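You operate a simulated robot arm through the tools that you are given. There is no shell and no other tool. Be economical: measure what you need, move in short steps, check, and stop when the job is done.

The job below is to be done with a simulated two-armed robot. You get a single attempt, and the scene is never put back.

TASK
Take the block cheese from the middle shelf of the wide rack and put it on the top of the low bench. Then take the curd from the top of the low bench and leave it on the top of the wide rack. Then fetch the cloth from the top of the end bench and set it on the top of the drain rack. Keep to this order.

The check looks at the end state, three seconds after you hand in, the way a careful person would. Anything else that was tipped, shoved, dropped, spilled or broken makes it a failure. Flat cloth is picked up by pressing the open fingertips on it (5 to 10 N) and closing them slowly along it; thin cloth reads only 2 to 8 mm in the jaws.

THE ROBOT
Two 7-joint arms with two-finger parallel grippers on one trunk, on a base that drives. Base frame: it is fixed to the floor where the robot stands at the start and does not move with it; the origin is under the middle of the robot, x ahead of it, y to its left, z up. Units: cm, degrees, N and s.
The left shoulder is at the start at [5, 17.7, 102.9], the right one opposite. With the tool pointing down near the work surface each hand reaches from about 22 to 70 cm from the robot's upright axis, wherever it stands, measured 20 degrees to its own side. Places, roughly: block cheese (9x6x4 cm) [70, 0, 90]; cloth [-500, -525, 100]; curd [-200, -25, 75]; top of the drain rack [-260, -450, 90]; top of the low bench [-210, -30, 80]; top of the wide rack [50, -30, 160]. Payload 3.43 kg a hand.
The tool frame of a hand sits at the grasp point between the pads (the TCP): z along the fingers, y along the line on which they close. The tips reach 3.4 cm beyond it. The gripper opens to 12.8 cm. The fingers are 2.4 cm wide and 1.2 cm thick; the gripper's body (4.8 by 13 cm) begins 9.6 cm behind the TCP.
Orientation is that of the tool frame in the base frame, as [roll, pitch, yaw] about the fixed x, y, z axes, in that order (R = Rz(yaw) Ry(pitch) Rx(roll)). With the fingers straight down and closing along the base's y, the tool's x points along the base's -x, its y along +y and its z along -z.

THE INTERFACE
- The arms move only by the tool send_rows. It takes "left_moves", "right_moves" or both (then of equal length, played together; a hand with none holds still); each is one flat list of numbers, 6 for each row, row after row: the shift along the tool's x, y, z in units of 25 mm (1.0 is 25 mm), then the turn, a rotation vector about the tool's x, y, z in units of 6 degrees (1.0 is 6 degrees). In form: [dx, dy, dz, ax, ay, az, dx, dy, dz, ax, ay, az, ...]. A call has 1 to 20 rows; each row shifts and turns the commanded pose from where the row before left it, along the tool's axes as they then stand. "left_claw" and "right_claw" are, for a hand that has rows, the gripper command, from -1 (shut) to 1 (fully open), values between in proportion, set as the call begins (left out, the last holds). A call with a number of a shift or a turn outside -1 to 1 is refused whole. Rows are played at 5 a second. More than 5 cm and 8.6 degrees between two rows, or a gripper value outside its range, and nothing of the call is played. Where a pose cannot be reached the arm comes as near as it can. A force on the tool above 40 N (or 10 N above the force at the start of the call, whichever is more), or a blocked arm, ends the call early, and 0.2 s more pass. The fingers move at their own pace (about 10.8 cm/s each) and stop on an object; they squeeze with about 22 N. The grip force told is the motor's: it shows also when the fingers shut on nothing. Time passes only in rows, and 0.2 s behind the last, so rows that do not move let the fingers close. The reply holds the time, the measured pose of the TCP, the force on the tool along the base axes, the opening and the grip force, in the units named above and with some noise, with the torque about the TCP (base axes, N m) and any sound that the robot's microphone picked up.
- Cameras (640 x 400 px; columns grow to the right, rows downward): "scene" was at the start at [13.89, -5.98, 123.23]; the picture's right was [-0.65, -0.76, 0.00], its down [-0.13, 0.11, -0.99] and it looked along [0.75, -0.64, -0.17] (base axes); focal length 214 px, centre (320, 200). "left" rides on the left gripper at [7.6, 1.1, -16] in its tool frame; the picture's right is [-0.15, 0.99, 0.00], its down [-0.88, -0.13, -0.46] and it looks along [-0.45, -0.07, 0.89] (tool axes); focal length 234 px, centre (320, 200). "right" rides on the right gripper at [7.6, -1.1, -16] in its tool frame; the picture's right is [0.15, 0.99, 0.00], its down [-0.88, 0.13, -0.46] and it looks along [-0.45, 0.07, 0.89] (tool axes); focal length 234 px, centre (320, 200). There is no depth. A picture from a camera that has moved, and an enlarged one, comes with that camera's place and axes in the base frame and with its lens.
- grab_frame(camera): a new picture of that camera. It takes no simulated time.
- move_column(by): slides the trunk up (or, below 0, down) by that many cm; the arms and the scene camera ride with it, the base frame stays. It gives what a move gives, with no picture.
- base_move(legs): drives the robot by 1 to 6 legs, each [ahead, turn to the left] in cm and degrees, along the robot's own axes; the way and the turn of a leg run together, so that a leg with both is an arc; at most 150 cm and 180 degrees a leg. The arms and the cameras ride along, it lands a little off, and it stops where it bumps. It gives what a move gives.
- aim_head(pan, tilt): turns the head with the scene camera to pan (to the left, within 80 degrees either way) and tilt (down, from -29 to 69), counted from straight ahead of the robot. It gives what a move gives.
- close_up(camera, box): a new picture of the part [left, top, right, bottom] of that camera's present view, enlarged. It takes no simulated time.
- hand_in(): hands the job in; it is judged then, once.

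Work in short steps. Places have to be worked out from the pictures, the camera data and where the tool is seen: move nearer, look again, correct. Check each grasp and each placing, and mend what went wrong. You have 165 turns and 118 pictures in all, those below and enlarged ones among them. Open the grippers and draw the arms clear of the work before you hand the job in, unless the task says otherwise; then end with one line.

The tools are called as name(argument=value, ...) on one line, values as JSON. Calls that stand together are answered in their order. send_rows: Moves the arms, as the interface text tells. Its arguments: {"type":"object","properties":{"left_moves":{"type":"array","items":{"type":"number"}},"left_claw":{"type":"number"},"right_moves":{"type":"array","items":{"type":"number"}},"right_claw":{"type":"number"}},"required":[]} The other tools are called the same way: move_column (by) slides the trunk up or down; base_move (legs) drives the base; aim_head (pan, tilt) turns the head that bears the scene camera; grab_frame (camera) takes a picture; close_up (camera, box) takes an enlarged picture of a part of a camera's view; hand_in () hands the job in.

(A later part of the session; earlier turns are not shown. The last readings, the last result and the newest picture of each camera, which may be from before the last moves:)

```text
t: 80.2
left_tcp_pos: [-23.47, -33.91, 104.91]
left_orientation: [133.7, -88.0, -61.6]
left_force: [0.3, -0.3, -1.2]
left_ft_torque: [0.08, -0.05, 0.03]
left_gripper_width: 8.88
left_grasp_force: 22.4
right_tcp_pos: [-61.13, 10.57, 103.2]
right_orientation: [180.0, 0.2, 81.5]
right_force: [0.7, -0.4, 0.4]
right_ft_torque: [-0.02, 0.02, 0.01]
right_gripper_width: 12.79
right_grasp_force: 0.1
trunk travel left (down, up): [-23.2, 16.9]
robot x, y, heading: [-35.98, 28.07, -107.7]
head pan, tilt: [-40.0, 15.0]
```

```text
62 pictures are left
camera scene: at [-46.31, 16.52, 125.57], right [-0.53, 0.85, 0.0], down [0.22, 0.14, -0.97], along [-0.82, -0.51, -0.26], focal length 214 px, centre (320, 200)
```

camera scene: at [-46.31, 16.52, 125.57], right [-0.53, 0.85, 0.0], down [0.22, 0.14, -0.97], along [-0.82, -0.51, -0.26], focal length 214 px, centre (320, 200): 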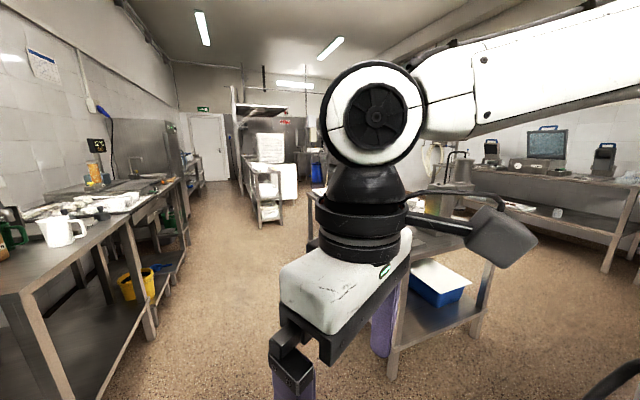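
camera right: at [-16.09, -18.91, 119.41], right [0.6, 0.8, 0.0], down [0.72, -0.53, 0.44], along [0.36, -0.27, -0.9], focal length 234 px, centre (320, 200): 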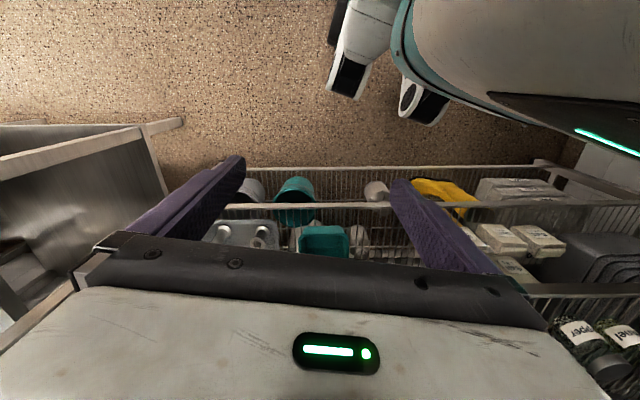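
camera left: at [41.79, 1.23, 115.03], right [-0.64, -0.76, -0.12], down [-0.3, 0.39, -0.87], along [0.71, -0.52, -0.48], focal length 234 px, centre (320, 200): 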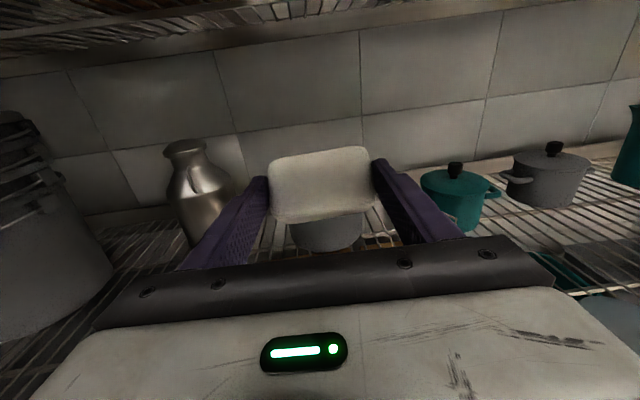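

The low bench is behind the right hand in this view. I'll turn 50° right to face it and look again.

base_move(legs=[[0, -52]])

aim_head(pan=0, tilt=20)

grab_frame(camera="scene")

```text
t: 83.0
left_tcp_pos: [-76.89, -20.39, 104.97]
left_orientation: [134.5, -88.0, -114.2]
left_force: [-0.2, -0.1, -1.8]
left_ft_torque: [0.03, -0.06, 0.02]
left_gripper_width: 8.88
left_grasp_force: 21.7
right_tcp_pos: [-65.39, 36.9, 103.19]
right_orientation: [179.9, 0.4, 29.7]
right_force: [-0.7, -0.7, 0.0]
right_ft_torque: [-0.03, 0.02, -0.04]
right_gripper_width: 12.78
right_grasp_force: 0.0
trunk travel left (down, up): [-23.2, 16.9]
robot x, y, heading: [-36.12, 28.34, -159.7]
head pan, tilt: [-40.0, 15.0]
```

```text
t: 84.0
left_tcp_pos: [-76.85, -20.24, 104.87]
left_orientation: [134.7, -88.0, -114.4]
left_force: [-0.1, -0.8, -2.2]
left_ft_torque: [0.02, -0.03, 0.04]
left_gripper_width: 8.9
left_grasp_force: 22.4
right_tcp_pos: [-65.26, 36.94, 103.09]
right_orientation: [-180.0, 0.3, 29.7]
right_force: [-0.1, -0.2, 0.8]
right_ft_torque: [-0.01, 0.03, 0.0]
right_gripper_width: 12.8
right_grasp_force: 0.2
trunk travel left (down, up): [-23.2, 16.9]
robot x, y, heading: [-36.01, 28.06, -159.7]
head pan, tilt: [0.0, 20.0]
```

```text
61 pictures are left
camera scene: at [-51.56, 22.49, 124.75], right [-0.35, 0.94, 0.0], down [0.32, 0.12, -0.94], along [-0.88, -0.33, -0.34], focal length 214 px, centre (320, 200)
```

scene: 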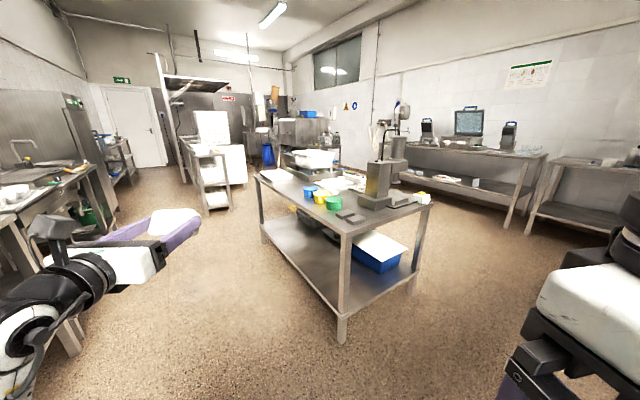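

The bench in the centre is the low bench. I'll zoom in to identify the curd and find free space.

close_up(camera="scene", box=[240, 130, 440, 255])

```text
3.20 times, centred on (340, 192) of scene
camera zoom: at [-51.56, 22.49, 124.75], right [-0.35, 0.94, 0.0], down [0.32, 0.12, -0.94], along [-0.88, -0.33, -0.34], focal length 686 px, centre (256, 224)
```

zoom: 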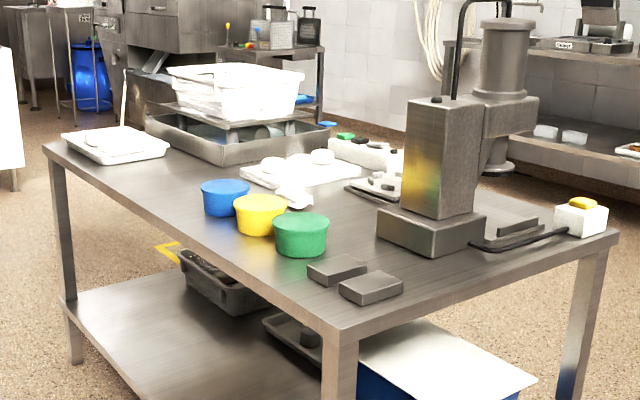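

The curd is the white lump near [-203, -24], behind the coloured cups, and there's free bench top around [-196, -55] for the cheese. I'll drive to a station in front of the bench's aisle side and turn to face it.

base_move(legs=[[0, 24.4], [75, 0], [73, 0]])

base_move(legs=[[0, -60]])

aim_head(pan=-20, tilt=30)

grab_frame(camera="scene")

```text
t: 92.9
left_tcp_pos: [-159.94, -135.06, 104.85]
left_orientation: [134.7, -87.9, -91.1]
left_force: [0.5, 0.3, -2.7]
left_ft_torque: [0.07, -0.01, 0.0]
left_gripper_width: 8.93
left_grasp_force: 22.1
right_tcp_pos: [-172.18, -78.06, 103.18]
right_orientation: [-179.9, 0.2, 53.1]
right_force: [0.6, 0.0, 0.3]
right_ft_torque: [0.01, -0.01, -0.01]
right_gripper_width: 12.82
right_grasp_force: 0.0
trunk travel left (down, up): [-23.2, 16.9]
robot x, y, heading: [-141.88, -74.82, -136.2]
head pan, tilt: [0.0, 20.0]
```

```text
t: 95.9
left_tcp_pos: [-203.28, -89.29, 104.92]
left_orientation: [135.7, -88.0, -151.9]
left_force: [-0.4, 0.1, -2.7]
left_ft_torque: [-0.04, -0.04, 0.01]
left_gripper_width: 8.89
left_grasp_force: 22.0
right_tcp_pos: [-160.01, -50.19, 103.25]
right_orientation: [-180.0, 0.1, -6.8]
right_force: [-0.1, 0.3, -0.4]
right_ft_torque: [-0.01, -0.01, 0.0]
right_gripper_width: 12.79
right_grasp_force: 0.1
trunk travel left (down, up): [-23.2, 16.9]
robot x, y, heading: [-141.72, -74.22, 163.9]
head pan, tilt: [0.0, 20.0]
```

```text
t: 96.8
left_tcp_pos: [-203.24, -89.33, 104.87]
left_orientation: [136.1, -88.1, -152.2]
left_force: [0.0, 0.0, -0.9]
left_ft_torque: [-0.02, -0.08, 0.03]
left_gripper_width: 8.91
left_grasp_force: 21.9
right_tcp_pos: [-159.97, -50.05, 103.15]
right_orientation: [180.0, 0.3, -6.7]
right_force: [0.5, -0.2, 0.7]
right_ft_torque: [0.01, 0.01, 0.02]
right_gripper_width: 12.82
right_grasp_force: 0.1
trunk travel left (down, up): [-23.2, 16.9]
robot x, y, heading: [-141.25, -74.62, 163.9]
head pan, tilt: [-20.0, 30.0]
```

```text
59 pictures are left
camera scene: at [-155.97, -67.26, 123.15], right [0.59, 0.81, 0.0], down [0.4, -0.29, -0.87], along [-0.7, 0.51, -0.5], focal length 214 px, centre (320, 200)
```

scene: 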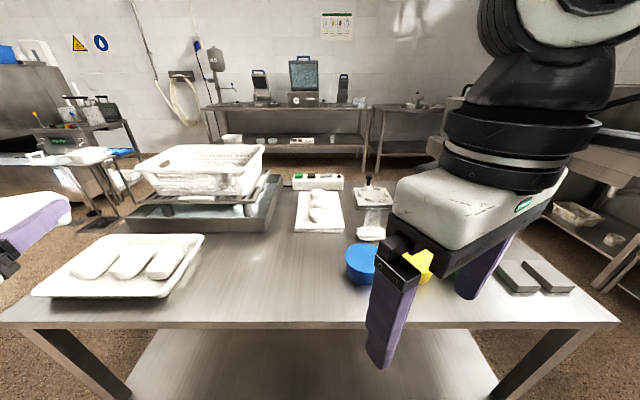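

I now face the bench almost squarely, and the free spot for the cheese is at about [-200, -54] between tray and blue cup. Turn the last 20°.

base_move(legs=[[0, -19.5]])

aim_head(pan=0, tilt=40)

grab_frame(camera="scene")

```text
t: 98.2
left_tcp_pos: [-204.58, -67.88, 104.94]
left_orientation: [136.9, -88.1, -172.6]
left_force: [0.0, 0.0, -1.6]
left_ft_torque: [-0.06, -0.02, 0.01]
left_gripper_width: 8.93
left_grasp_force: 22.5
right_tcp_pos: [-150.87, -45.34, 103.24]
right_orientation: [179.9, 0.1, -26.2]
right_force: [-0.1, 1.2, -0.2]
right_ft_torque: [0.01, -0.01, 0.01]
right_gripper_width: 12.79
right_grasp_force: 0.1
trunk travel left (down, up): [-23.2, 16.9]
robot x, y, heading: [-141.47, -74.22, 144.4]
head pan, tilt: [-20.0, 30.0]
```

```text
t: 99.0
left_tcp_pos: [-204.71, -67.93, 104.81]
left_orientation: [137.3, -88.0, -173.1]
left_force: [0.0, 0.1, -1.9]
left_ft_torque: [-0.07, -0.05, -0.03]
left_gripper_width: 8.9
left_grasp_force: 22.3
right_tcp_pos: [-150.83, -45.39, 103.22]
right_orientation: [179.9, 0.2, -26.3]
right_force: [0.3, 0.4, 0.5]
right_ft_torque: [0.04, -0.01, 0.01]
right_gripper_width: 12.79
right_grasp_force: 0.0
trunk travel left (down, up): [-23.2, 16.9]
robot x, y, heading: [-141.71, -74.86, 144.4]
head pan, tilt: [0.0, 40.0]
```

```text
58 pictures are left
camera scene: at [-154.52, -65.48, 121.61], right [0.58, 0.81, 0.0], down [0.52, -0.37, -0.77], along [-0.62, 0.45, -0.64], focal length 214 px, centre (320, 200)
```

scene: 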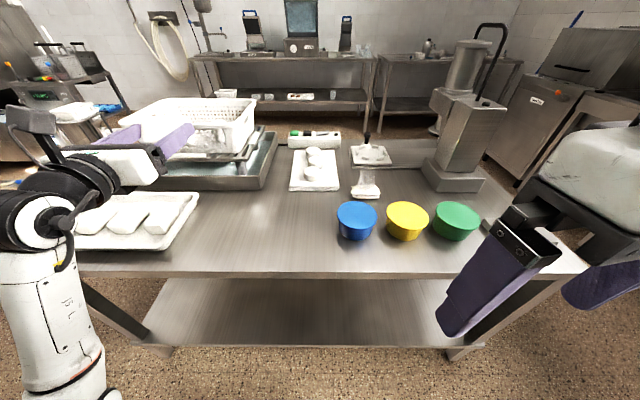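

All clear. I'll tilt the tool back down 48° (so the cheese is level) while shifting right toward the free spot.

send_rows(left_moves=[0, 0.3, 0, 0, -1, 0, 0, 0.4, 0, 0, -1, 0, 0, 0.6, 0, 0, -1, 0, 0, 0.8, 0, 0, -1, 0, 0, 0.8, 0, 0, -1, 0, 0, 0.8, 0, 0, -1, 0, 0, 0.8, 0, 0, -1, 0, 0, 0.8, 0, 0, -1, 0])

grab_frame(camera="scene")

grab_frame(camera="left")

```text
t: 100.8
left_tcp_pos: [-196.94, -57.11, 105.03]
left_orientation: [178.3, -40.4, 145.5]
left_force: [0.1, 0.2, -2.4]
left_ft_torque: [-0.02, -0.02, 0.02]
left_gripper_width: 8.87
left_grasp_force: 22.2
right_tcp_pos: [-150.72, -45.38, 103.23]
right_orientation: [180.0, 0.3, -26.3]
right_force: [0.0, -0.5, -0.6]
right_ft_torque: [0.01, 0.01, 0.01]
right_gripper_width: 12.81
right_grasp_force: 0.1
trunk travel left (down, up): [-23.2, 16.9]
robot x, y, heading: [-141.49, -74.79, 144.4]
head pan, tilt: [0.0, 40.0]
```

```text
57 pictures are left
camera scene: at [-154.51, -65.46, 121.61], right [0.58, 0.81, 0.0], down [0.52, -0.37, -0.77], along [-0.62, 0.45, -0.64], focal length 214 px, centre (320, 200)
```

scene: 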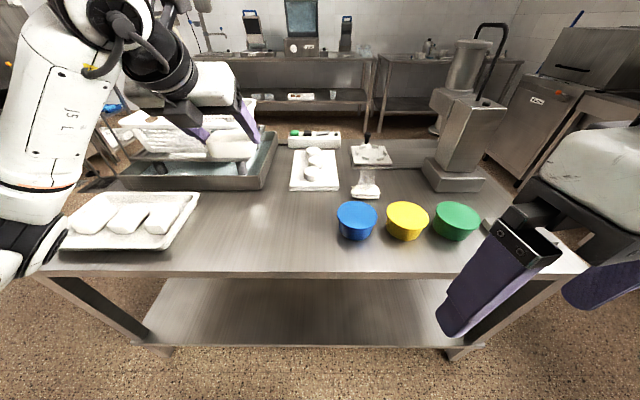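

```text
56 pictures are left
camera left: at [-192.68, -59.24, 122.11], right [0.67, 0.74, -0.07], down [0.71, -0.66, -0.23], along [-0.22, 0.1, -0.97], focal length 234 px, centre (320, 200)
```

left: 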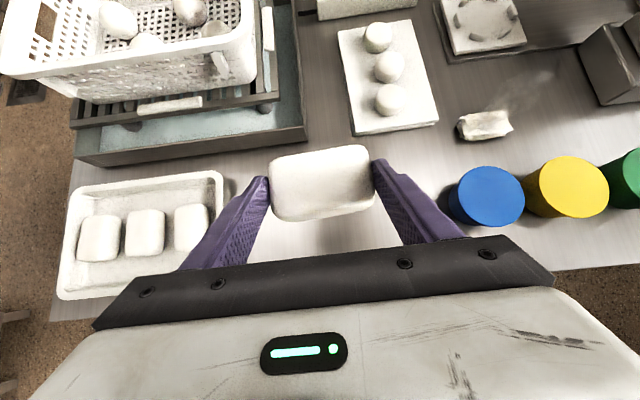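

The cheese hangs above the free area at u≈162, clear of tray, basin and cups. Lower 23 cm.

send_rows(left_moves=[-0.62, 0.1, 0.73, 0, 0, 0, -0.62, 0.1, 0.73, 0, 0, 0, -0.62, 0.1, 0.73, 0, 0, 0, -0.62, 0.1, 0.73, 0, 0, 0, -0.62, 0.1, 0.73, 0, 0, 0, -0.62, 0.1, 0.73, 0, 0, 0, -0.62, 0, 0.73, 0, 0, 0, -0.62, 0, 0.73, 0, 0, 0, -0.62, 0, 0.73, 0, 0, 0, -0.4, 0, 0.47, 0, 0, 0])

grab_frame(camera="scene")

```text
t: 103.0
left_tcp_pos: [-195.97, -55.46, 82.13]
left_orientation: [178.2, -40.7, 145.4]
left_force: [0.1, -0.1, -1.5]
left_ft_torque: [-0.01, -0.03, 0.0]
left_gripper_width: 8.92
left_grasp_force: 22.5
right_tcp_pos: [-150.79, -45.27, 103.28]
right_orientation: [180.0, 0.2, -26.2]
right_force: [0.2, 0.7, 1.0]
right_ft_torque: [-0.01, -0.01, 0.02]
right_gripper_width: 12.77
right_grasp_force: 0.1
trunk travel left (down, up): [-23.2, 16.9]
robot x, y, heading: [-141.49, -74.33, 144.1]
head pan, tilt: [0.0, 40.0]
```

```text
55 pictures are left
camera scene: at [-154.53, -65.48, 121.61], right [0.58, 0.81, 0.0], down [0.52, -0.37, -0.77], along [-0.62, 0.45, -0.64], focal length 214 px, centre (320, 200)
```

scene: 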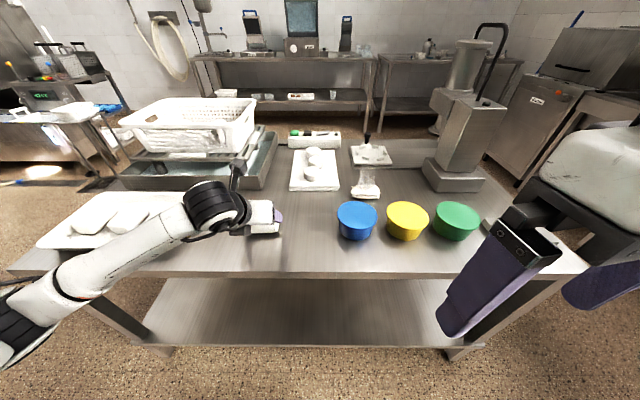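

The forearm passes over the tray with a few cm of clearance. I'll lower in small steps and watch for contact.

send_rows(left_moves=[-0.26, 0, 0.3, 0, 0, 0, -0.26, 0, 0.3, 0, 0, 0, -0.18, 0, 0.21, 0, 0, 0])

close_up(camera="scene", box=[0, 160, 320, 360])

```text
t: 103.8
left_tcp_pos: [-195.78, -55.34, 79.83]
left_orientation: [178.2, -41.1, 145.6]
left_force: [-1.6, -0.3, 17.5]
left_ft_torque: [0.27, 0.24, -0.05]
left_gripper_width: 8.9
left_grasp_force: 21.9
right_tcp_pos: [-150.7, -45.39, 103.33]
right_orientation: [-180.0, 0.3, -26.3]
right_force: [-0.4, 0.6, -0.9]
right_ft_torque: [-0.02, 0.01, 0.03]
right_gripper_width: 12.8
right_grasp_force: 0.1
trunk travel left (down, up): [-23.2, 16.9]
robot x, y, heading: [-141.59, -74.43, 144.5]
head pan, tilt: [0.0, 40.0]
```

```text
2.00 times, centred on (160, 260) of scene
camera zoom: at [-154.4, -65.53, 121.65], right [0.58, 0.81, 0.0], down [0.52, -0.37, -0.77], along [-0.62, 0.45, -0.64], focal length 429 px, centre (640, 80)
```

zoom: 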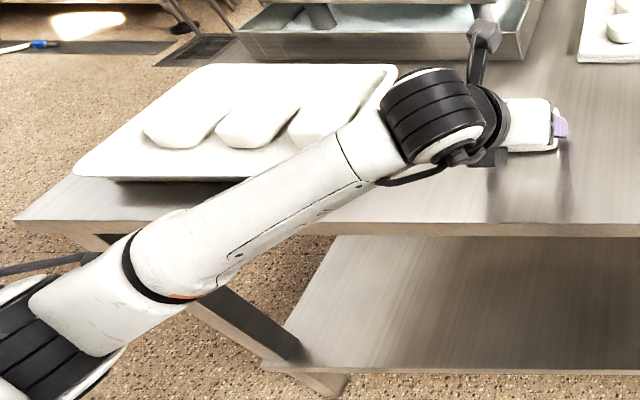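

Contact with the bench (17.5 N up) at TCP z=79.8. Open the gripper.

send_rows(left_moves=[0.05, 0, -0.06, 0, 0, 0, 0, 0, 0, 0, 0, 0, 0, 0, 0, 0, 0, 0], left_claw=1)

grab_frame(camera="left")

```text
t: 104.7
left_tcp_pos: [-195.7, -55.6, 79.53]
left_orientation: [178.4, -40.4, 145.5]
left_force: [-0.3, 0.0, -0.2]
left_ft_torque: [-0.03, 0.01, -0.03]
left_gripper_width: 12.8
left_grasp_force: 0.0
right_tcp_pos: [-150.78, -45.39, 103.25]
right_orientation: [179.9, 0.2, -26.2]
right_force: [-0.1, -0.6, 0.1]
right_ft_torque: [0.02, 0.0, 0.0]
right_gripper_width: 12.82
right_grasp_force: 0.1
trunk travel left (down, up): [-23.2, 16.9]
robot x, y, heading: [-141.62, -74.54, 144.4]
head pan, tilt: [0.0, 40.0]
```

```text
53 pictures are left
camera left: at [-191.52, -57.63, 96.56], right [0.67, 0.74, -0.07], down [0.71, -0.66, -0.23], along [-0.22, 0.1, -0.97], focal length 234 px, centre (320, 200)
```

left: 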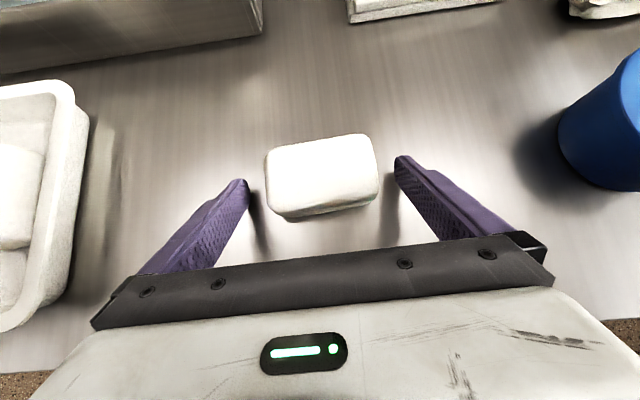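

The cheese is standing free on the bench. I'll raise the left hand clear and look closely at the curd.

send_rows(left_moves=[0.62, 0, -0.73, 0, 0, 0, 0.62, 0, -0.73, 0, 0, 0, 0.62, 0, -0.73, 0, 0, 0, 0.62, 0, -0.73, 0, 0, 0, 0.62, 0, -0.73, 0, 0, 0, 0.62, 0, -0.73, 0, 0, 0, 0.62, 0, -0.73, 0, 0, 0, 0.62, 0, -0.73, 0, 0, 0, 0.62, 0, -0.73, 0, 0, 0, 0.62, 0, -0.73, 0, 0, 0, 0.62, 0, -0.73, 0, 0, 0])

close_up(camera="scene", box=[240, 120, 480, 270])

close_up(camera="left", box=[400, 60, 640, 210])

```text
t: 107.0
left_tcp_pos: [-196.04, -55.81, 105.95]
left_orientation: [178.3, -40.5, 145.3]
left_force: [-0.7, 0.3, -0.3]
left_ft_torque: [-0.01, -0.01, -0.01]
left_gripper_width: 12.83
left_grasp_force: 0.1
right_tcp_pos: [-150.8, -45.36, 103.25]
right_orientation: [-180.0, 0.1, -26.2]
right_force: [-0.7, 0.8, 0.5]
right_ft_torque: [0.01, -0.01, -0.04]
right_gripper_width: 12.8
right_grasp_force: 0.1
trunk travel left (down, up): [-23.2, 16.9]
robot x, y, heading: [-142.09, -74.37, 144.6]
head pan, tilt: [0.0, 40.0]
```

```text
2.67 times, centred on (360, 195) of scene
camera zoom: at [-154.49, -65.48, 121.61], right [0.58, 0.81, 0.0], down [0.52, -0.37, -0.77], along [-0.62, 0.45, -0.64], focal length 572 px, centre (213, 213)
```

zoom: 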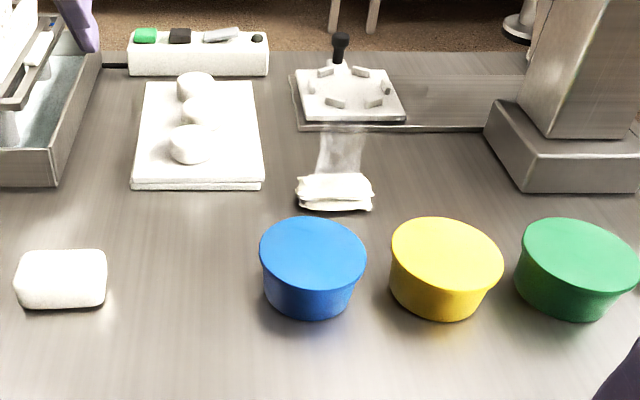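

```text
2.67 times, centred on (520, 135) of left
camera zoom: at [-191.78, -57.98, 122.93], right [0.67, 0.74, -0.07], down [0.71, -0.66, -0.23], along [-0.22, 0.1, -0.97], focal length 624 px, centre (-213, 373)
```

zoom: 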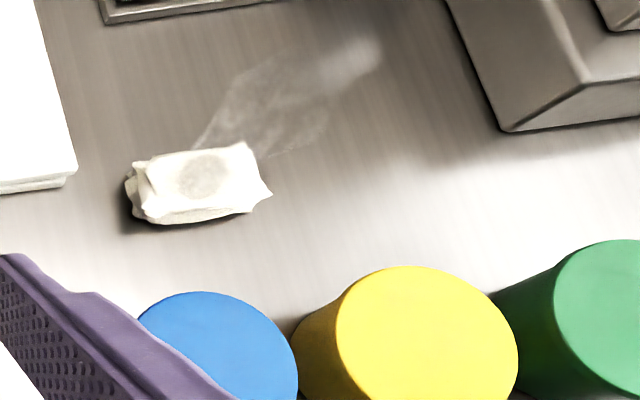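

The curd is a wrapped package about 10×5 cm at [-191.4, -20.7], just behind the blue cup. The left hand (camera on top) is the right one, and I want the robot about 24 cm further right. I'll shuffle back and over, then face the bench again.

base_move(legs=[[0, 40], [-36, 0], [0, -40], [33, 0]])

grab_frame(camera="scene")

```text
t: 114.9
left_tcp_pos: [-186.93, -34.65, 105.91]
left_orientation: [178.3, -40.6, 146.3]
left_force: [-0.3, -0.8, -1.2]
left_ft_torque: [0.02, 0.0, 0.01]
left_gripper_width: 12.81
left_grasp_force: 0.1
right_tcp_pos: [-141.83, -23.57, 103.39]
right_orientation: [-180.0, 0.1, -25.4]
right_force: [-0.3, -0.2, 0.4]
right_ft_torque: [-0.03, 0.0, 0.01]
right_gripper_width: 12.8
right_grasp_force: 0.0
trunk travel left (down, up): [-23.2, 16.9]
robot x, y, heading: [-132.49, -52.58, 145.3]
head pan, tilt: [0.0, 40.0]
```

```text
50 pictures are left
camera scene: at [-145.35, -43.77, 121.61], right [0.57, 0.82, 0.0], down [0.53, -0.37, -0.77], along [-0.63, 0.44, -0.64], focal length 214 px, centre (320, 200)
```

scene: 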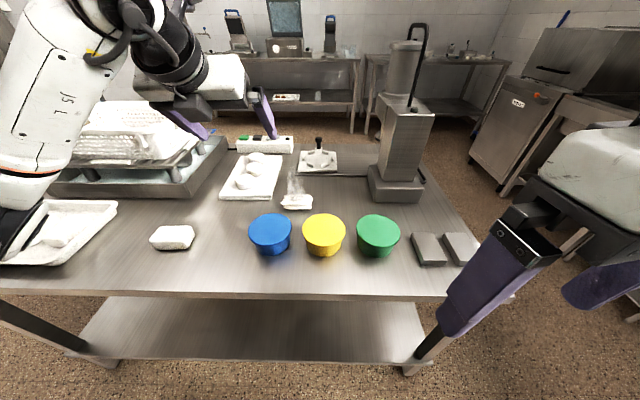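

Good station. I'll move the hand above the curd (8.6 cm right, 10 cm forward) and check with the wrist camera.

send_rows(left_moves=[0.616, 0.69, 0.535, 0.087, 0, -0.1, 0.616, 0.69, 0.535, 0.087, 0, -0.1, 0.616, 0.69, 0.535, 0.087, 0, -0.1, 0.616, 0.69, 0.535, 0.087, 0, -0.1, 0.616, 0.69, 0.535, 0.087, 0, -0.1])

grab_frame(camera="left")

```text
t: 116.1
left_tcp_pos: [-190.94, -21.81, 106.02]
left_orientation: [178.4, -40.5, 150.1]
left_force: [-0.2, 0.2, -0.2]
left_ft_torque: [0.0, 0.01, 0.01]
left_gripper_width: 12.79
left_grasp_force: 0.1
right_tcp_pos: [-141.86, -23.64, 103.33]
right_orientation: [179.9, 0.2, -25.4]
right_force: [0.2, 0.1, 0.9]
right_ft_torque: [-0.03, -0.01, 0.02]
right_gripper_width: 12.8
right_grasp_force: 0.0
trunk travel left (down, up): [-23.2, 16.9]
robot x, y, heading: [-132.71, -51.99, 145.0]
head pan, tilt: [0.0, 40.0]
```

```text
49 pictures are left
camera left: at [-186.49, -23.57, 122.91], right [0.61, 0.79, -0.07], down [0.76, -0.6, -0.23], along [-0.23, 0.08, -0.97], focal length 234 px, centre (320, 200)
```

left: 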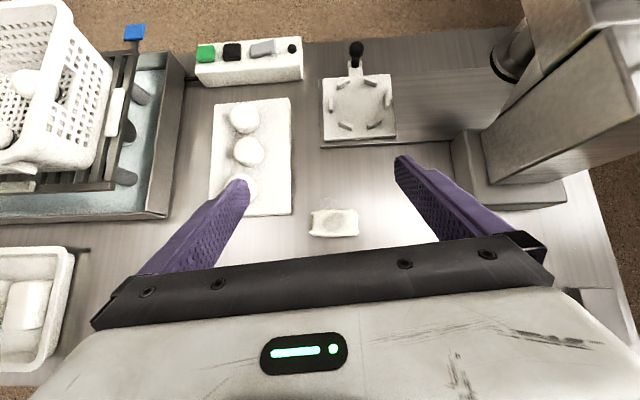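

Aligned: the curd is at [-192, -20.6] and the tip axis meets it. I'll narrow the opening to about 11 cm to stay off the dough board, then descend in two stages.

send_rows(left_moves=[-0.62, 0, 0.73, 0, 0, 0, -0.62, 0, 0.73, 0, 0, 0, -0.62, 0, 0.73, 0, 0, 0, -0.62, 0, 0.73, 0, 0, 0, -0.62, 0, 0.73, 0, 0, 0, -0.62, 0, 0.73, 0, 0, 0, -0.62, 0, 0.73, 0, 0, 0, -0.62, 0, 0.73, 0, 0, 0], left_claw=0.72)

grab_frame(camera="left")

grab_frame(camera="scene")

```text
t: 117.9
left_tcp_pos: [-190.6, -21.31, 87.02]
left_orientation: [178.3, -40.5, 150.2]
left_force: [-0.3, -0.2, 0.3]
left_ft_torque: [0.0, 0.0, 0.0]
left_gripper_width: 11.01
left_grasp_force: 0.0
right_tcp_pos: [-141.96, -23.62, 103.33]
right_orientation: [-179.9, 0.1, -25.6]
right_force: [0.8, -0.8, -0.4]
right_ft_torque: [-0.02, 0.0, -0.02]
right_gripper_width: 12.81
right_grasp_force: 0.0
trunk travel left (down, up): [-23.2, 16.9]
robot x, y, heading: [-132.54, -53.07, 145.1]
head pan, tilt: [0.0, 40.0]
```

```text
48 pictures are left
camera left: at [-186.24, -23.11, 103.92], right [0.61, 0.79, -0.07], down [0.76, -0.6, -0.23], along [-0.23, 0.08, -0.97], focal length 234 px, centre (320, 200)
```

left: 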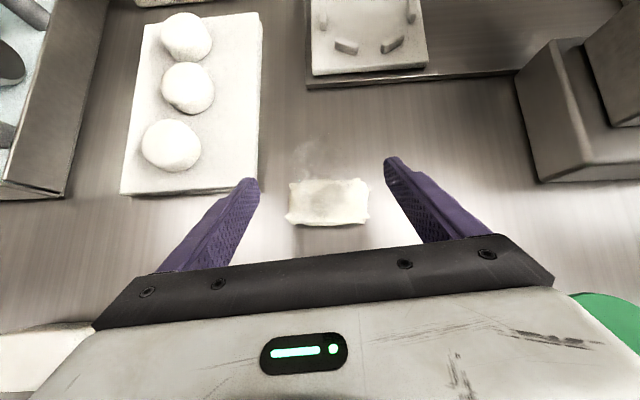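

```text
47 pictures are left
camera scene: at [-145.33, -43.78, 121.62], right [0.57, 0.82, 0.0], down [0.53, -0.37, -0.77], along [-0.63, 0.44, -0.64], focal length 214 px, centre (320, 200)
```

scene: 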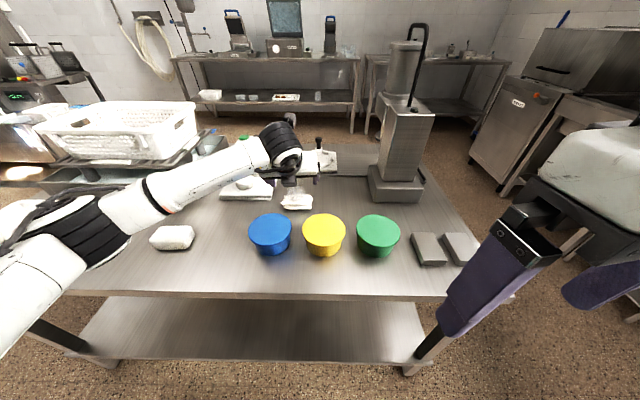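

Slightly adjust (3 mm right, 6 mm back) for the board corner and descend the remaining 7 cm.

send_rows(left_moves=[-0.68, 0.06, 0.67, 0, 0, 0, -0.68, 0.06, 0.67, 0, 0, 0, -0.4, 0, 0.45, 0, 0, 0, -0.15, 0, 0.17, 0, 0, 0])

grab_frame(camera="left")

```text
t: 118.9
left_tcp_pos: [-189.9, -21.37, 80.23]
left_orientation: [178.3, -40.6, 150.2]
left_force: [1.0, -0.3, 0.2]
left_ft_torque: [0.0, 0.0, 0.03]
left_gripper_width: 11.04
left_grasp_force: 0.1
right_tcp_pos: [-141.83, -23.61, 103.11]
right_orientation: [-180.0, 0.2, -25.6]
right_force: [-0.1, 0.6, 0.6]
right_ft_torque: [-0.02, -0.01, 0.01]
right_gripper_width: 12.78
right_grasp_force: 0.1
trunk travel left (down, up): [-23.2, 16.9]
robot x, y, heading: [-132.47, -52.71, 145.1]
head pan, tilt: [0.0, 40.0]
```

```text
46 pictures are left
camera left: at [-185.52, -23.11, 97.13], right [0.61, 0.79, -0.07], down [0.76, -0.6, -0.23], along [-0.23, 0.08, -0.97], focal length 234 px, centre (320, 200)
```

left: 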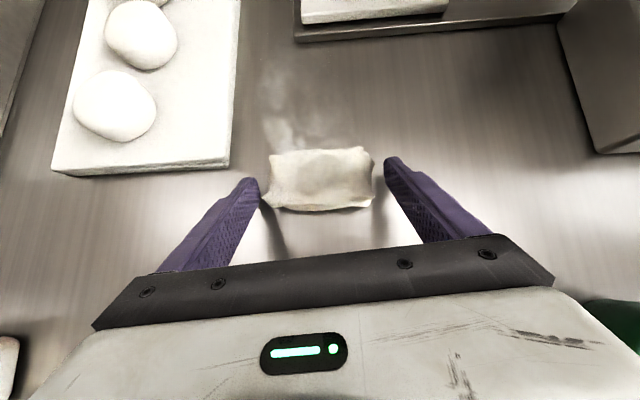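

The fingertips straddle the middle of the curd. Close.

send_rows(left_moves=[0, 0, 0, 0, 0, 0, 0, 0, 0, 0, 0, 0, 0, 0, 0, 0, 0, 0, 0, 0, 0, 0, 0, 0], left_claw=-1)

send_rows(left_moves=[0.31, 0, -0.36, 0, 0, 0, 0.31, 0, -0.36, 0, 0, 0, 0.62, 0, -0.73, 0, 0, 0])

grab_frame(camera="left")

```text
t: 119.9
left_tcp_pos: [-189.93, -21.31, 80.2]
left_orientation: [178.3, -40.5, 150.1]
left_force: [-0.2, -0.2, 0.6]
left_ft_torque: [-0.01, 0.02, 0.02]
left_gripper_width: 9.84
left_grasp_force: 22.3
right_tcp_pos: [-141.85, -23.62, 103.12]
right_orientation: [-180.0, 0.1, -25.5]
right_force: [0.1, -0.3, -0.3]
right_ft_torque: [0.03, 0.02, 0.0]
right_gripper_width: 12.78
right_grasp_force: 0.0
trunk travel left (down, up): [-23.2, 16.9]
robot x, y, heading: [-132.23, -52.99, 145.3]
head pan, tilt: [0.0, 40.0]
```

```text
t: 120.7
left_tcp_pos: [-189.89, -21.5, 84.92]
left_orientation: [178.4, -40.5, 150.1]
left_force: [0.4, -0.5, -0.7]
left_ft_torque: [-0.01, -0.06, -0.01]
left_gripper_width: 9.84
left_grasp_force: 22.1
right_tcp_pos: [-141.85, -23.58, 103.27]
right_orientation: [180.0, 0.2, -25.5]
right_force: [0.7, 0.5, -0.2]
right_ft_torque: [0.0, 0.01, 0.01]
right_gripper_width: 12.82
right_grasp_force: 0.1
trunk travel left (down, up): [-23.2, 16.9]
robot x, y, heading: [-132.57, -52.55, 145.0]
head pan, tilt: [0.0, 40.0]
```

```text
45 pictures are left
camera left: at [-185.63, -23.27, 101.9], right [0.61, 0.79, -0.07], down [0.76, -0.6, -0.23], along [-0.22, 0.08, -0.97], focal length 234 px, centre (320, 200)
```

left: 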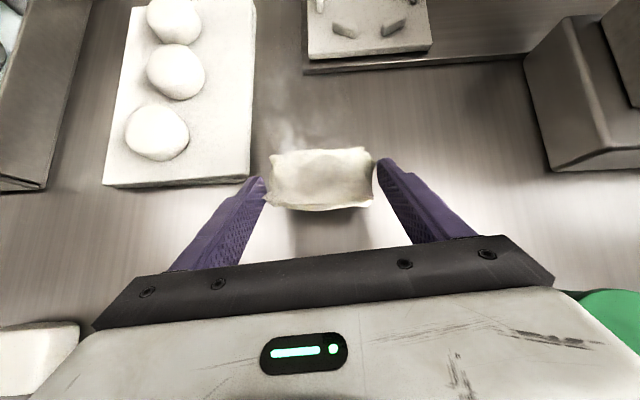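

Curd held (9.8 cm, 22 N). Lift it well clear, then back away from the bench and drive back to the wide rack.

send_rows(left_moves=[0.62, 0, -0.73, 0, 0, 0, 0.62, 0, -0.73, 0, 0, 0, 0.62, 0, -0.73, 0, 0, 0, 0.62, 0, -0.73, 0, 0, 0, 0.62, 0, -0.73, 0, 0, 0, 0.62, 0, -0.73, 0, 0, 0, 0.62, 0, -0.73, 0, 0, 0, 0.62, 0, -0.73, 0, 0, 0, 0.62, 0, -0.73, 0, 0, 0])

base_move(legs=[[-20, 0], [0, -91], [95, 0]])

aim_head(pan=-50, tilt=0)

grab_frame(camera="scene")

```text
t: 122.7
left_tcp_pos: [-190.21, -21.82, 106.24]
left_orientation: [178.3, -40.5, 150.0]
left_force: [0.8, -0.2, -1.2]
left_ft_torque: [0.0, -0.01, -0.02]
left_gripper_width: 9.83
left_grasp_force: 22.0
right_tcp_pos: [-141.92, -23.62, 103.24]
right_orientation: [180.0, 0.2, -25.5]
right_force: [0.5, 0.5, -0.1]
right_ft_torque: [0.0, 0.0, 0.01]
right_gripper_width: 12.81
right_grasp_force: 0.2
trunk travel left (down, up): [-23.2, 16.9]
robot x, y, heading: [-132.29, -52.44, 145.3]
head pan, tilt: [0.0, 40.0]
```

```text
t: 132.7
left_tcp_pos: [-26.61, 68.17, 106.38]
left_orientation: [178.3, -40.5, 58.4]
left_force: [0.3, -0.3, -2.0]
left_ft_torque: [-0.04, -0.02, -0.04]
left_gripper_width: 9.82
left_grasp_force: 21.7
right_tcp_pos: [-29.79, 19.75, 103.32]
right_orientation: [180.0, 0.2, -117.3]
right_force: [0.0, -0.5, -0.4]
right_ft_torque: [0.01, -0.01, 0.01]
right_gripper_width: 12.8
right_grasp_force: 0.0
trunk travel left (down, up): [-23.2, 16.9]
robot x, y, heading: [-59.55, 11.46, 53.5]
head pan, tilt: [0.0, 40.0]
```

```text
t: 133.9
left_tcp_pos: [-26.55, 68.1, 106.35]
left_orientation: [178.3, -40.5, 58.3]
left_force: [-0.2, -1.3, -1.0]
left_ft_torque: [-0.05, 0.01, 0.0]
left_gripper_width: 9.84
left_grasp_force: 22.2
right_tcp_pos: [-29.85, 19.81, 103.3]
right_orientation: [179.9, 0.3, -117.2]
right_force: [-0.6, -0.4, 0.9]
right_ft_torque: [0.0, 0.02, -0.01]
right_gripper_width: 12.79
right_grasp_force: 0.0
trunk travel left (down, up): [-23.2, 16.9]
robot x, y, heading: [-59.29, 11.27, 53.3]
head pan, tilt: [-50.0, 0.0]
```

```text
44 pictures are left
camera scene: at [-46.24, 17.54, 127.98], right [0.06, -1.0, 0.0], down [0.0, 0.0, -1.0], along [1.0, 0.06, 0.0], focal length 214 px, centre (320, 200)
```

scene: 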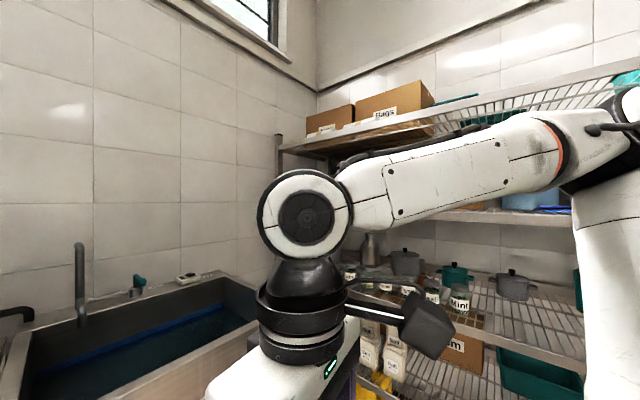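

At u≈26. Turn to face the rack, raise the trunk fully and look at the rack top from there.

base_move(legs=[[0, -89.5]])

move_column(by=16.8)

aim_head(pan=0, tilt=-5)

grab_frame(camera="scene")

```text
t: 138.1
left_tcp_pos: [-2.33, -21.2, 106.27]
left_orientation: [178.3, -40.6, -31.6]
left_force: [0.3, -0.4, -2.2]
left_ft_torque: [0.03, 0.05, -0.01]
left_gripper_width: 9.84
left_grasp_force: 21.8
right_tcp_pos: [-50.75, -18.16, 103.25]
right_orientation: [-179.9, 0.2, 152.8]
right_force: [0.5, 0.2, -0.1]
right_ft_torque: [-0.03, 0.0, 0.02]
right_gripper_width: 12.8
right_grasp_force: 0.0
trunk travel left (down, up): [-23.2, 16.9]
robot x, y, heading: [-59.58, 11.32, -36.7]
head pan, tilt: [-50.0, 0.0]
```

```text
t: 140.0
left_tcp_pos: [-2.42, -21.23, 123.09]
left_orientation: [178.3, -40.4, -31.7]
left_force: [0.1, 0.0, -1.2]
left_ft_torque: [0.07, 0.05, 0.03]
left_gripper_width: 9.8
left_grasp_force: 22.6
right_tcp_pos: [-50.63, -18.33, 120.14]
right_orientation: [-180.0, 0.2, 152.8]
right_force: [0.0, -0.4, 0.1]
right_ft_torque: [0.02, 0.02, 0.0]
right_gripper_width: 12.81
right_grasp_force: 0.0
trunk travel left (down, up): [-40.0, 0.1]
robot x, y, heading: [-59.4, 11.16, -36.5]
head pan, tilt: [-50.0, 0.0]
```

```text
t: 141.2
left_tcp_pos: [-2.39, -21.29, 123.14]
left_orientation: [178.2, -40.4, -31.6]
left_force: [-0.5, 0.0, -1.2]
left_ft_torque: [-0.02, 0.06, 0.0]
left_gripper_width: 9.85
left_grasp_force: 21.2
right_tcp_pos: [-50.65, -18.09, 120.08]
right_orientation: [-180.0, 0.2, 152.8]
right_force: [0.9, 0.1, -0.6]
right_ft_torque: [-0.01, 0.01, 0.01]
right_gripper_width: 12.81
right_grasp_force: 0.1
trunk travel left (down, up): [-40.0, 0.1]
robot x, y, heading: [-59.24, 11.03, -36.9]
head pan, tilt: [0.0, -5.0]
```

```text
43 pictures are left
camera scene: at [-46.76, 1.98, 145.56], right [-0.6, -0.8, 0.0], down [0.07, -0.05, -1.0], along [0.8, -0.59, 0.09], focal length 214 px, centre (320, 200)
```

scene: 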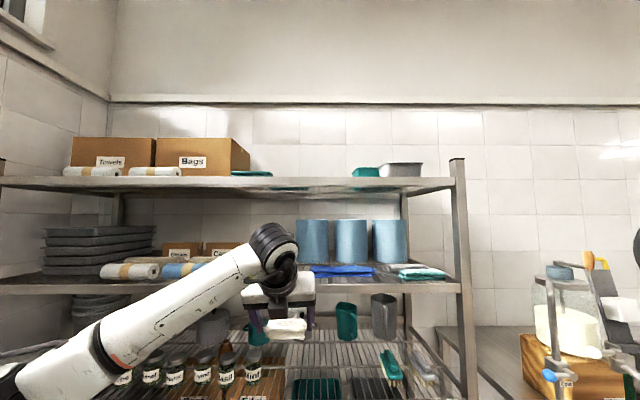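

The rack top has a free stretch straight ahead, between the flat teal tray and the right-hand tray (u≈8–36). I'll raise the hand to z≈166, pulling in a little and flattening to 72° so the arm can reach that height.

send_rows(left_moves=[0.479, -0.067, -0.86, 0, 0.292, 0, 0.479, -0.067, -0.86, 0, 0.292, 0, 0.479, -0.067, -0.86, 0, 0.292, 0, 0.559, -0.067, -0.811, 0, 0.292, 0, 0.559, -0.067, -0.811, 0, 0.292, 0, 0.559, -0.067, -0.811, 0, 0.292, 0, 0.63, -0.067, -0.756, 0, 0.292, 0, 0.63, -0.067, -0.756, 0, 0.292, 0, 0.63, -0.067, -0.756, 0, 0.292, 0, 0.698, -0.067, -0.695, 0, 0.292, 0, 0.698, -0.067, -0.695, 0, 0.292, 0, 0.698, -0.067, -0.695, 0, 0.292, 0, 0.758, -0.067, -0.629, 0, 0.292, 0, 0.758, -0.067, -0.629, 0, 0.292, 0, 0.758, -0.067, -0.629, 0, 0.292, 0, 0.812, -0.067, -0.557, 0, 0.292, 0, 0.812, -0.067, -0.557, 0, 0.292, 0, 0.812, -0.067, -0.557, 0, 0.292, 0])

grab_frame(camera="left")

grab_frame(camera="scene")

```text
t: 145.0
left_tcp_pos: [-8.52, -12.45, 166.38]
left_orientation: [175.9, -72.0, -28.7]
left_force: [0.5, 0.4, -1.3]
left_ft_torque: [0.02, 0.06, 0.01]
left_gripper_width: 9.83
left_grasp_force: 22.1
right_tcp_pos: [-50.73, -18.1, 120.06]
right_orientation: [-180.0, 0.3, 152.9]
right_force: [-0.2, 0.4, -0.3]
right_ft_torque: [-0.03, -0.01, 0.01]
right_gripper_width: 12.82
right_grasp_force: 0.1
trunk travel left (down, up): [-40.0, 0.1]
robot x, y, heading: [-59.35, 11.12, -36.6]
head pan, tilt: [0.0, -5.0]
```

```text
42 pictures are left
camera left: at [-19.8, -6.32, 178.33], right [-0.57, -0.81, -0.12], down [-0.53, 0.48, -0.7], along [0.62, -0.34, -0.7], focal length 234 px, centre (320, 200)
```

left: 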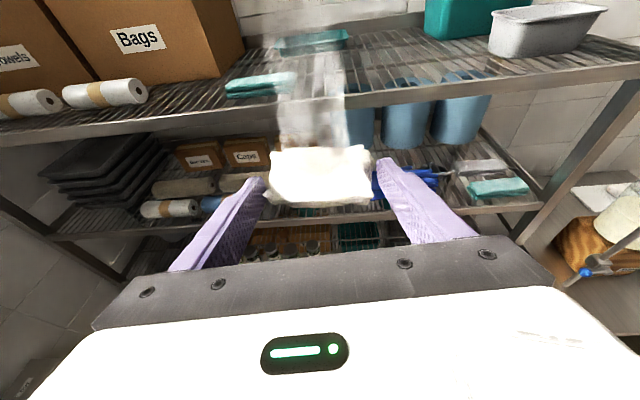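

```text
41 pictures are left
camera scene: at [-46.84, 2.0, 145.57], right [-0.6, -0.8, 0.0], down [0.07, -0.05, -1.0], along [0.8, -0.59, 0.09], focal length 214 px, centre (320, 200)
```

scene: 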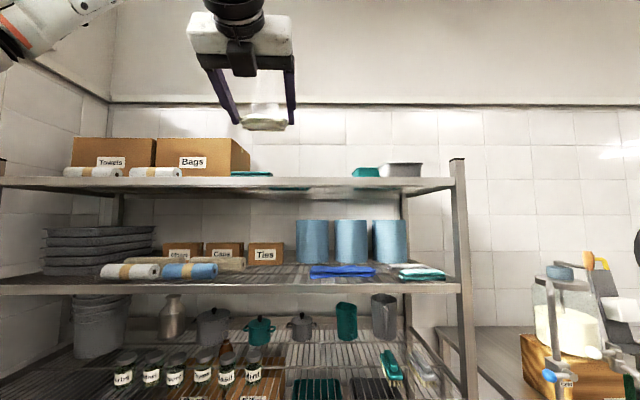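

Clear view: the front of the top shelf is free right of the flat teal item (u≈9) up to the grey tray (u≈53). I'll raise 2 cm more for margin, turn slightly right and drive forward in stages.

send_rows(left_moves=[0.38, 0, -0.12, 0, 0, 0, 0.38, 0, -0.12, 0, 0, 0])

base_move(legs=[[0, -5], [28, 0]])

grab_frame(camera="left")

grab_frame(camera="scene")

```text
t: 145.6
left_tcp_pos: [-8.69, -12.59, 168.15]
left_orientation: [176.3, -72.1, -29.1]
left_force: [-0.1, -0.5, -1.4]
left_ft_torque: [0.04, 0.04, 0.0]
left_gripper_width: 9.83
left_grasp_force: 21.7
right_tcp_pos: [-50.92, -18.09, 119.95]
right_orientation: [179.9, 0.2, 152.7]
right_force: [0.5, -0.7, 0.2]
right_ft_torque: [0.03, -0.02, -0.01]
right_gripper_width: 12.82
right_grasp_force: 0.2
trunk travel left (down, up): [-40.0, 0.1]
robot x, y, heading: [-59.24, 11.28, -36.5]
head pan, tilt: [0.0, -5.0]
```

```text
t: 148.1
left_tcp_pos: [10.0, -35.57, 168.31]
left_orientation: [175.8, -72.0, -34.0]
left_force: [0.4, -0.1, -1.8]
left_ft_torque: [0.04, 0.02, 0.02]
left_gripper_width: 9.83
left_grasp_force: 22.1
right_tcp_pos: [-32.6, -37.46, 120.09]
right_orientation: [-180.0, 0.2, 147.5]
right_force: [-0.1, 0.4, 0.1]
right_ft_torque: [0.02, 0.0, 0.01]
right_gripper_width: 12.81
right_grasp_force: 0.1
trunk travel left (down, up): [-40.0, 0.1]
robot x, y, heading: [-38.46, -7.31, -42.1]
head pan, tilt: [0.0, -5.0]
```

```text
40 pictures are left
camera left: at [-0.56, -28.46, 180.3], right [-0.65, -0.76, -0.12], down [-0.49, 0.52, -0.7], along [0.59, -0.39, -0.7], focal length 234 px, centre (320, 200)
```

left: 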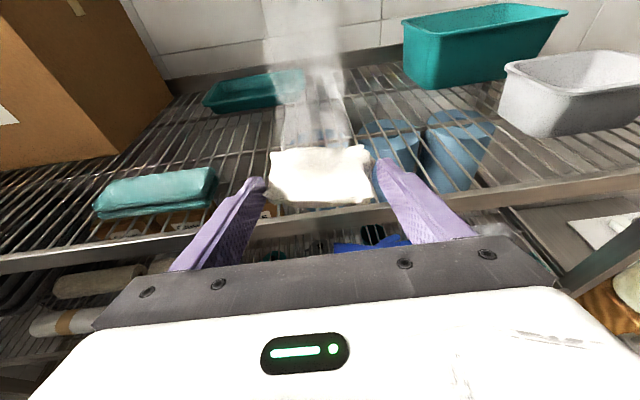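

```text
39 pictures are left
camera scene: at [-26.76, -17.77, 145.55], right [-0.67, -0.75, 0.0], down [0.06, -0.06, -1.0], along [0.74, -0.66, 0.09], focal length 214 px, centre (320, 200)
```

scene: 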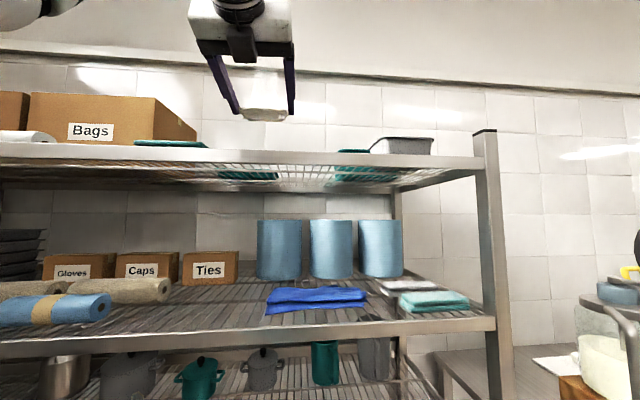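

The curd is above the front rail with the spot beyond it free. Forward 15 cm.

base_move(legs=[[15, 0]])

grab_frame(camera="left")

```text
t: 149.4
left_tcp_pos: [21.4, -45.54, 168.33]
left_orientation: [175.8, -72.1, -33.9]
left_force: [-0.5, -0.1, -0.8]
left_ft_torque: [0.06, 0.04, -0.03]
left_gripper_width: 9.82
left_grasp_force: 22.0
right_tcp_pos: [-21.21, -47.43, 120.06]
right_orientation: [180.0, 0.2, 147.7]
right_force: [0.2, -0.6, -0.3]
right_ft_torque: [0.01, 0.01, -0.01]
right_gripper_width: 12.82
right_grasp_force: 0.0
trunk travel left (down, up): [-40.0, 0.1]
robot x, y, heading: [-27.17, -17.47, -41.5]
head pan, tilt: [0.0, -5.0]
```

```text
38 pictures are left
camera left: at [10.7, -38.41, 180.29], right [-0.64, -0.76, -0.12], down [-0.49, 0.52, -0.7], along [0.59, -0.39, -0.71], focal length 234 px, centre (320, 200)
```

left: 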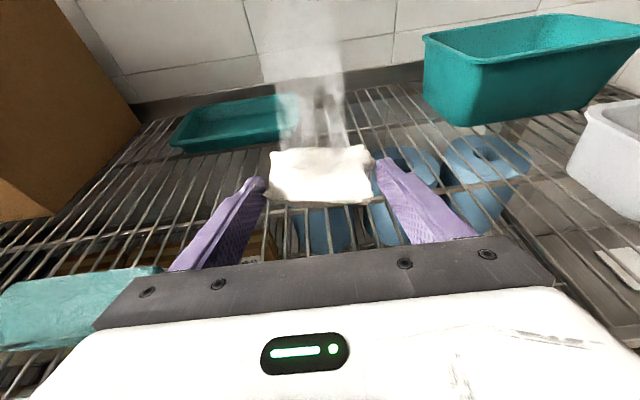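

The spot beneath is free wire shelf. I'll lower with the trunk, watching the force.

move_column(by=-2.5)

move_column(by=-0.8)

```text
t: 150.2
left_tcp_pos: [21.29, -45.39, 165.69]
left_orientation: [175.9, -72.0, -33.8]
left_force: [-1.0, 0.5, -0.9]
left_ft_torque: [0.05, 0.03, 0.01]
left_gripper_width: 9.85
left_grasp_force: 21.7
right_tcp_pos: [-21.31, -47.38, 117.7]
right_orientation: [-179.9, 0.3, 147.7]
right_force: [-0.3, 0.7, -0.1]
right_ft_torque: [-0.02, -0.01, 0.0]
right_gripper_width: 12.8
right_grasp_force: 0.0
trunk travel left (down, up): [-37.5, 2.6]
robot x, y, heading: [-26.93, -17.09, -42.1]
head pan, tilt: [0.0, -5.0]
```

```text
t: 150.7
left_tcp_pos: [21.28, -45.45, 164.98]
left_orientation: [175.9, -72.0, -33.8]
left_force: [-0.8, 0.0, -1.7]
left_ft_torque: [0.03, 0.01, 0.02]
left_gripper_width: 9.86
left_grasp_force: 22.3
right_tcp_pos: [-21.33, -47.39, 116.68]
right_orientation: [180.0, 0.2, 147.7]
right_force: [0.0, 0.0, 0.2]
right_ft_torque: [0.0, -0.03, 0.04]
right_gripper_width: 12.8
right_grasp_force: 0.1
trunk travel left (down, up): [-36.7, 3.4]
robot x, y, heading: [-27.51, -17.34, -41.8]
head pan, tilt: [0.0, -5.0]
```

No contact yet. I'll take out 12° of tilt so the curd lands flatter, then look.

send_rows(left_moves=[0, 0, 0, 0, -1, 0, 0, 0, 0, 0, -1, 0])

move_column(by=-0.8)

grab_frame(camera="scene")

```text
t: 151.3
left_tcp_pos: [20.92, -44.21, 163.23]
left_orientation: [176.7, -66.5, -34.8]
left_force: [4.0, -0.9, 18.5]
left_ft_torque: [-0.29, -0.39, 0.06]
left_gripper_width: 9.87
left_grasp_force: 21.6
left hand out of reach, approached as far as the arm can: row 1, 2
right_tcp_pos: [-21.45, -47.24, 116.71]
right_orientation: [-180.0, 0.3, 147.7]
right_force: [0.1, -0.7, 1.0]
right_ft_torque: [0.01, 0.0, -0.01]
right_gripper_width: 12.82
right_grasp_force: 0.0
trunk travel left (down, up): [-36.7, 3.4]
robot x, y, heading: [-27.27, -17.44, -41.7]
head pan, tilt: [0.0, -5.0]
```

```text
t: 151.9
left_tcp_pos: [20.91, -44.08, 162.56]
left_orientation: [176.9, -66.8, -35.0]
left_force: [5.3, -0.7, 26.9]
left_ft_torque: [0.27, -1.1, 0.11]
left_gripper_width: 9.85
left_grasp_force: 22.2
right_tcp_pos: [-21.53, -47.44, 115.9]
right_orientation: [-180.0, 0.4, 147.6]
right_force: [0.3, 0.3, -0.3]
right_ft_torque: [0.01, -0.01, 0.01]
right_gripper_width: 12.79
right_grasp_force: 0.1
trunk travel left (down, up): [-35.9, 4.2]
robot x, y, heading: [-27.08, -17.33, -41.8]
head pan, tilt: [0.0, -5.0]
```

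```text
37 pictures are left
camera scene: at [-15.73, -27.58, 141.51], right [-0.67, -0.75, 0.0], down [0.07, -0.06, -1.0], along [0.74, -0.66, 0.09], focal length 214 px, centre (320, 200)
```

scene: 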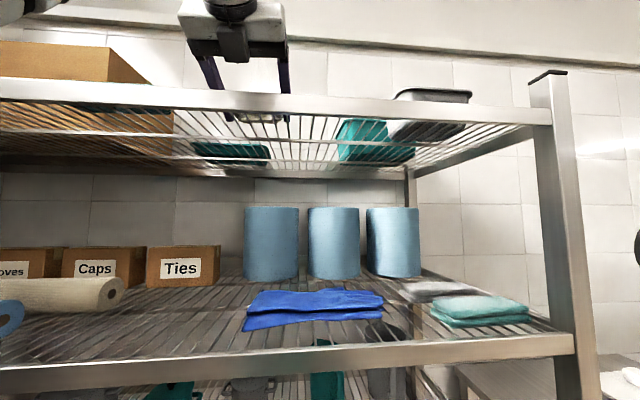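

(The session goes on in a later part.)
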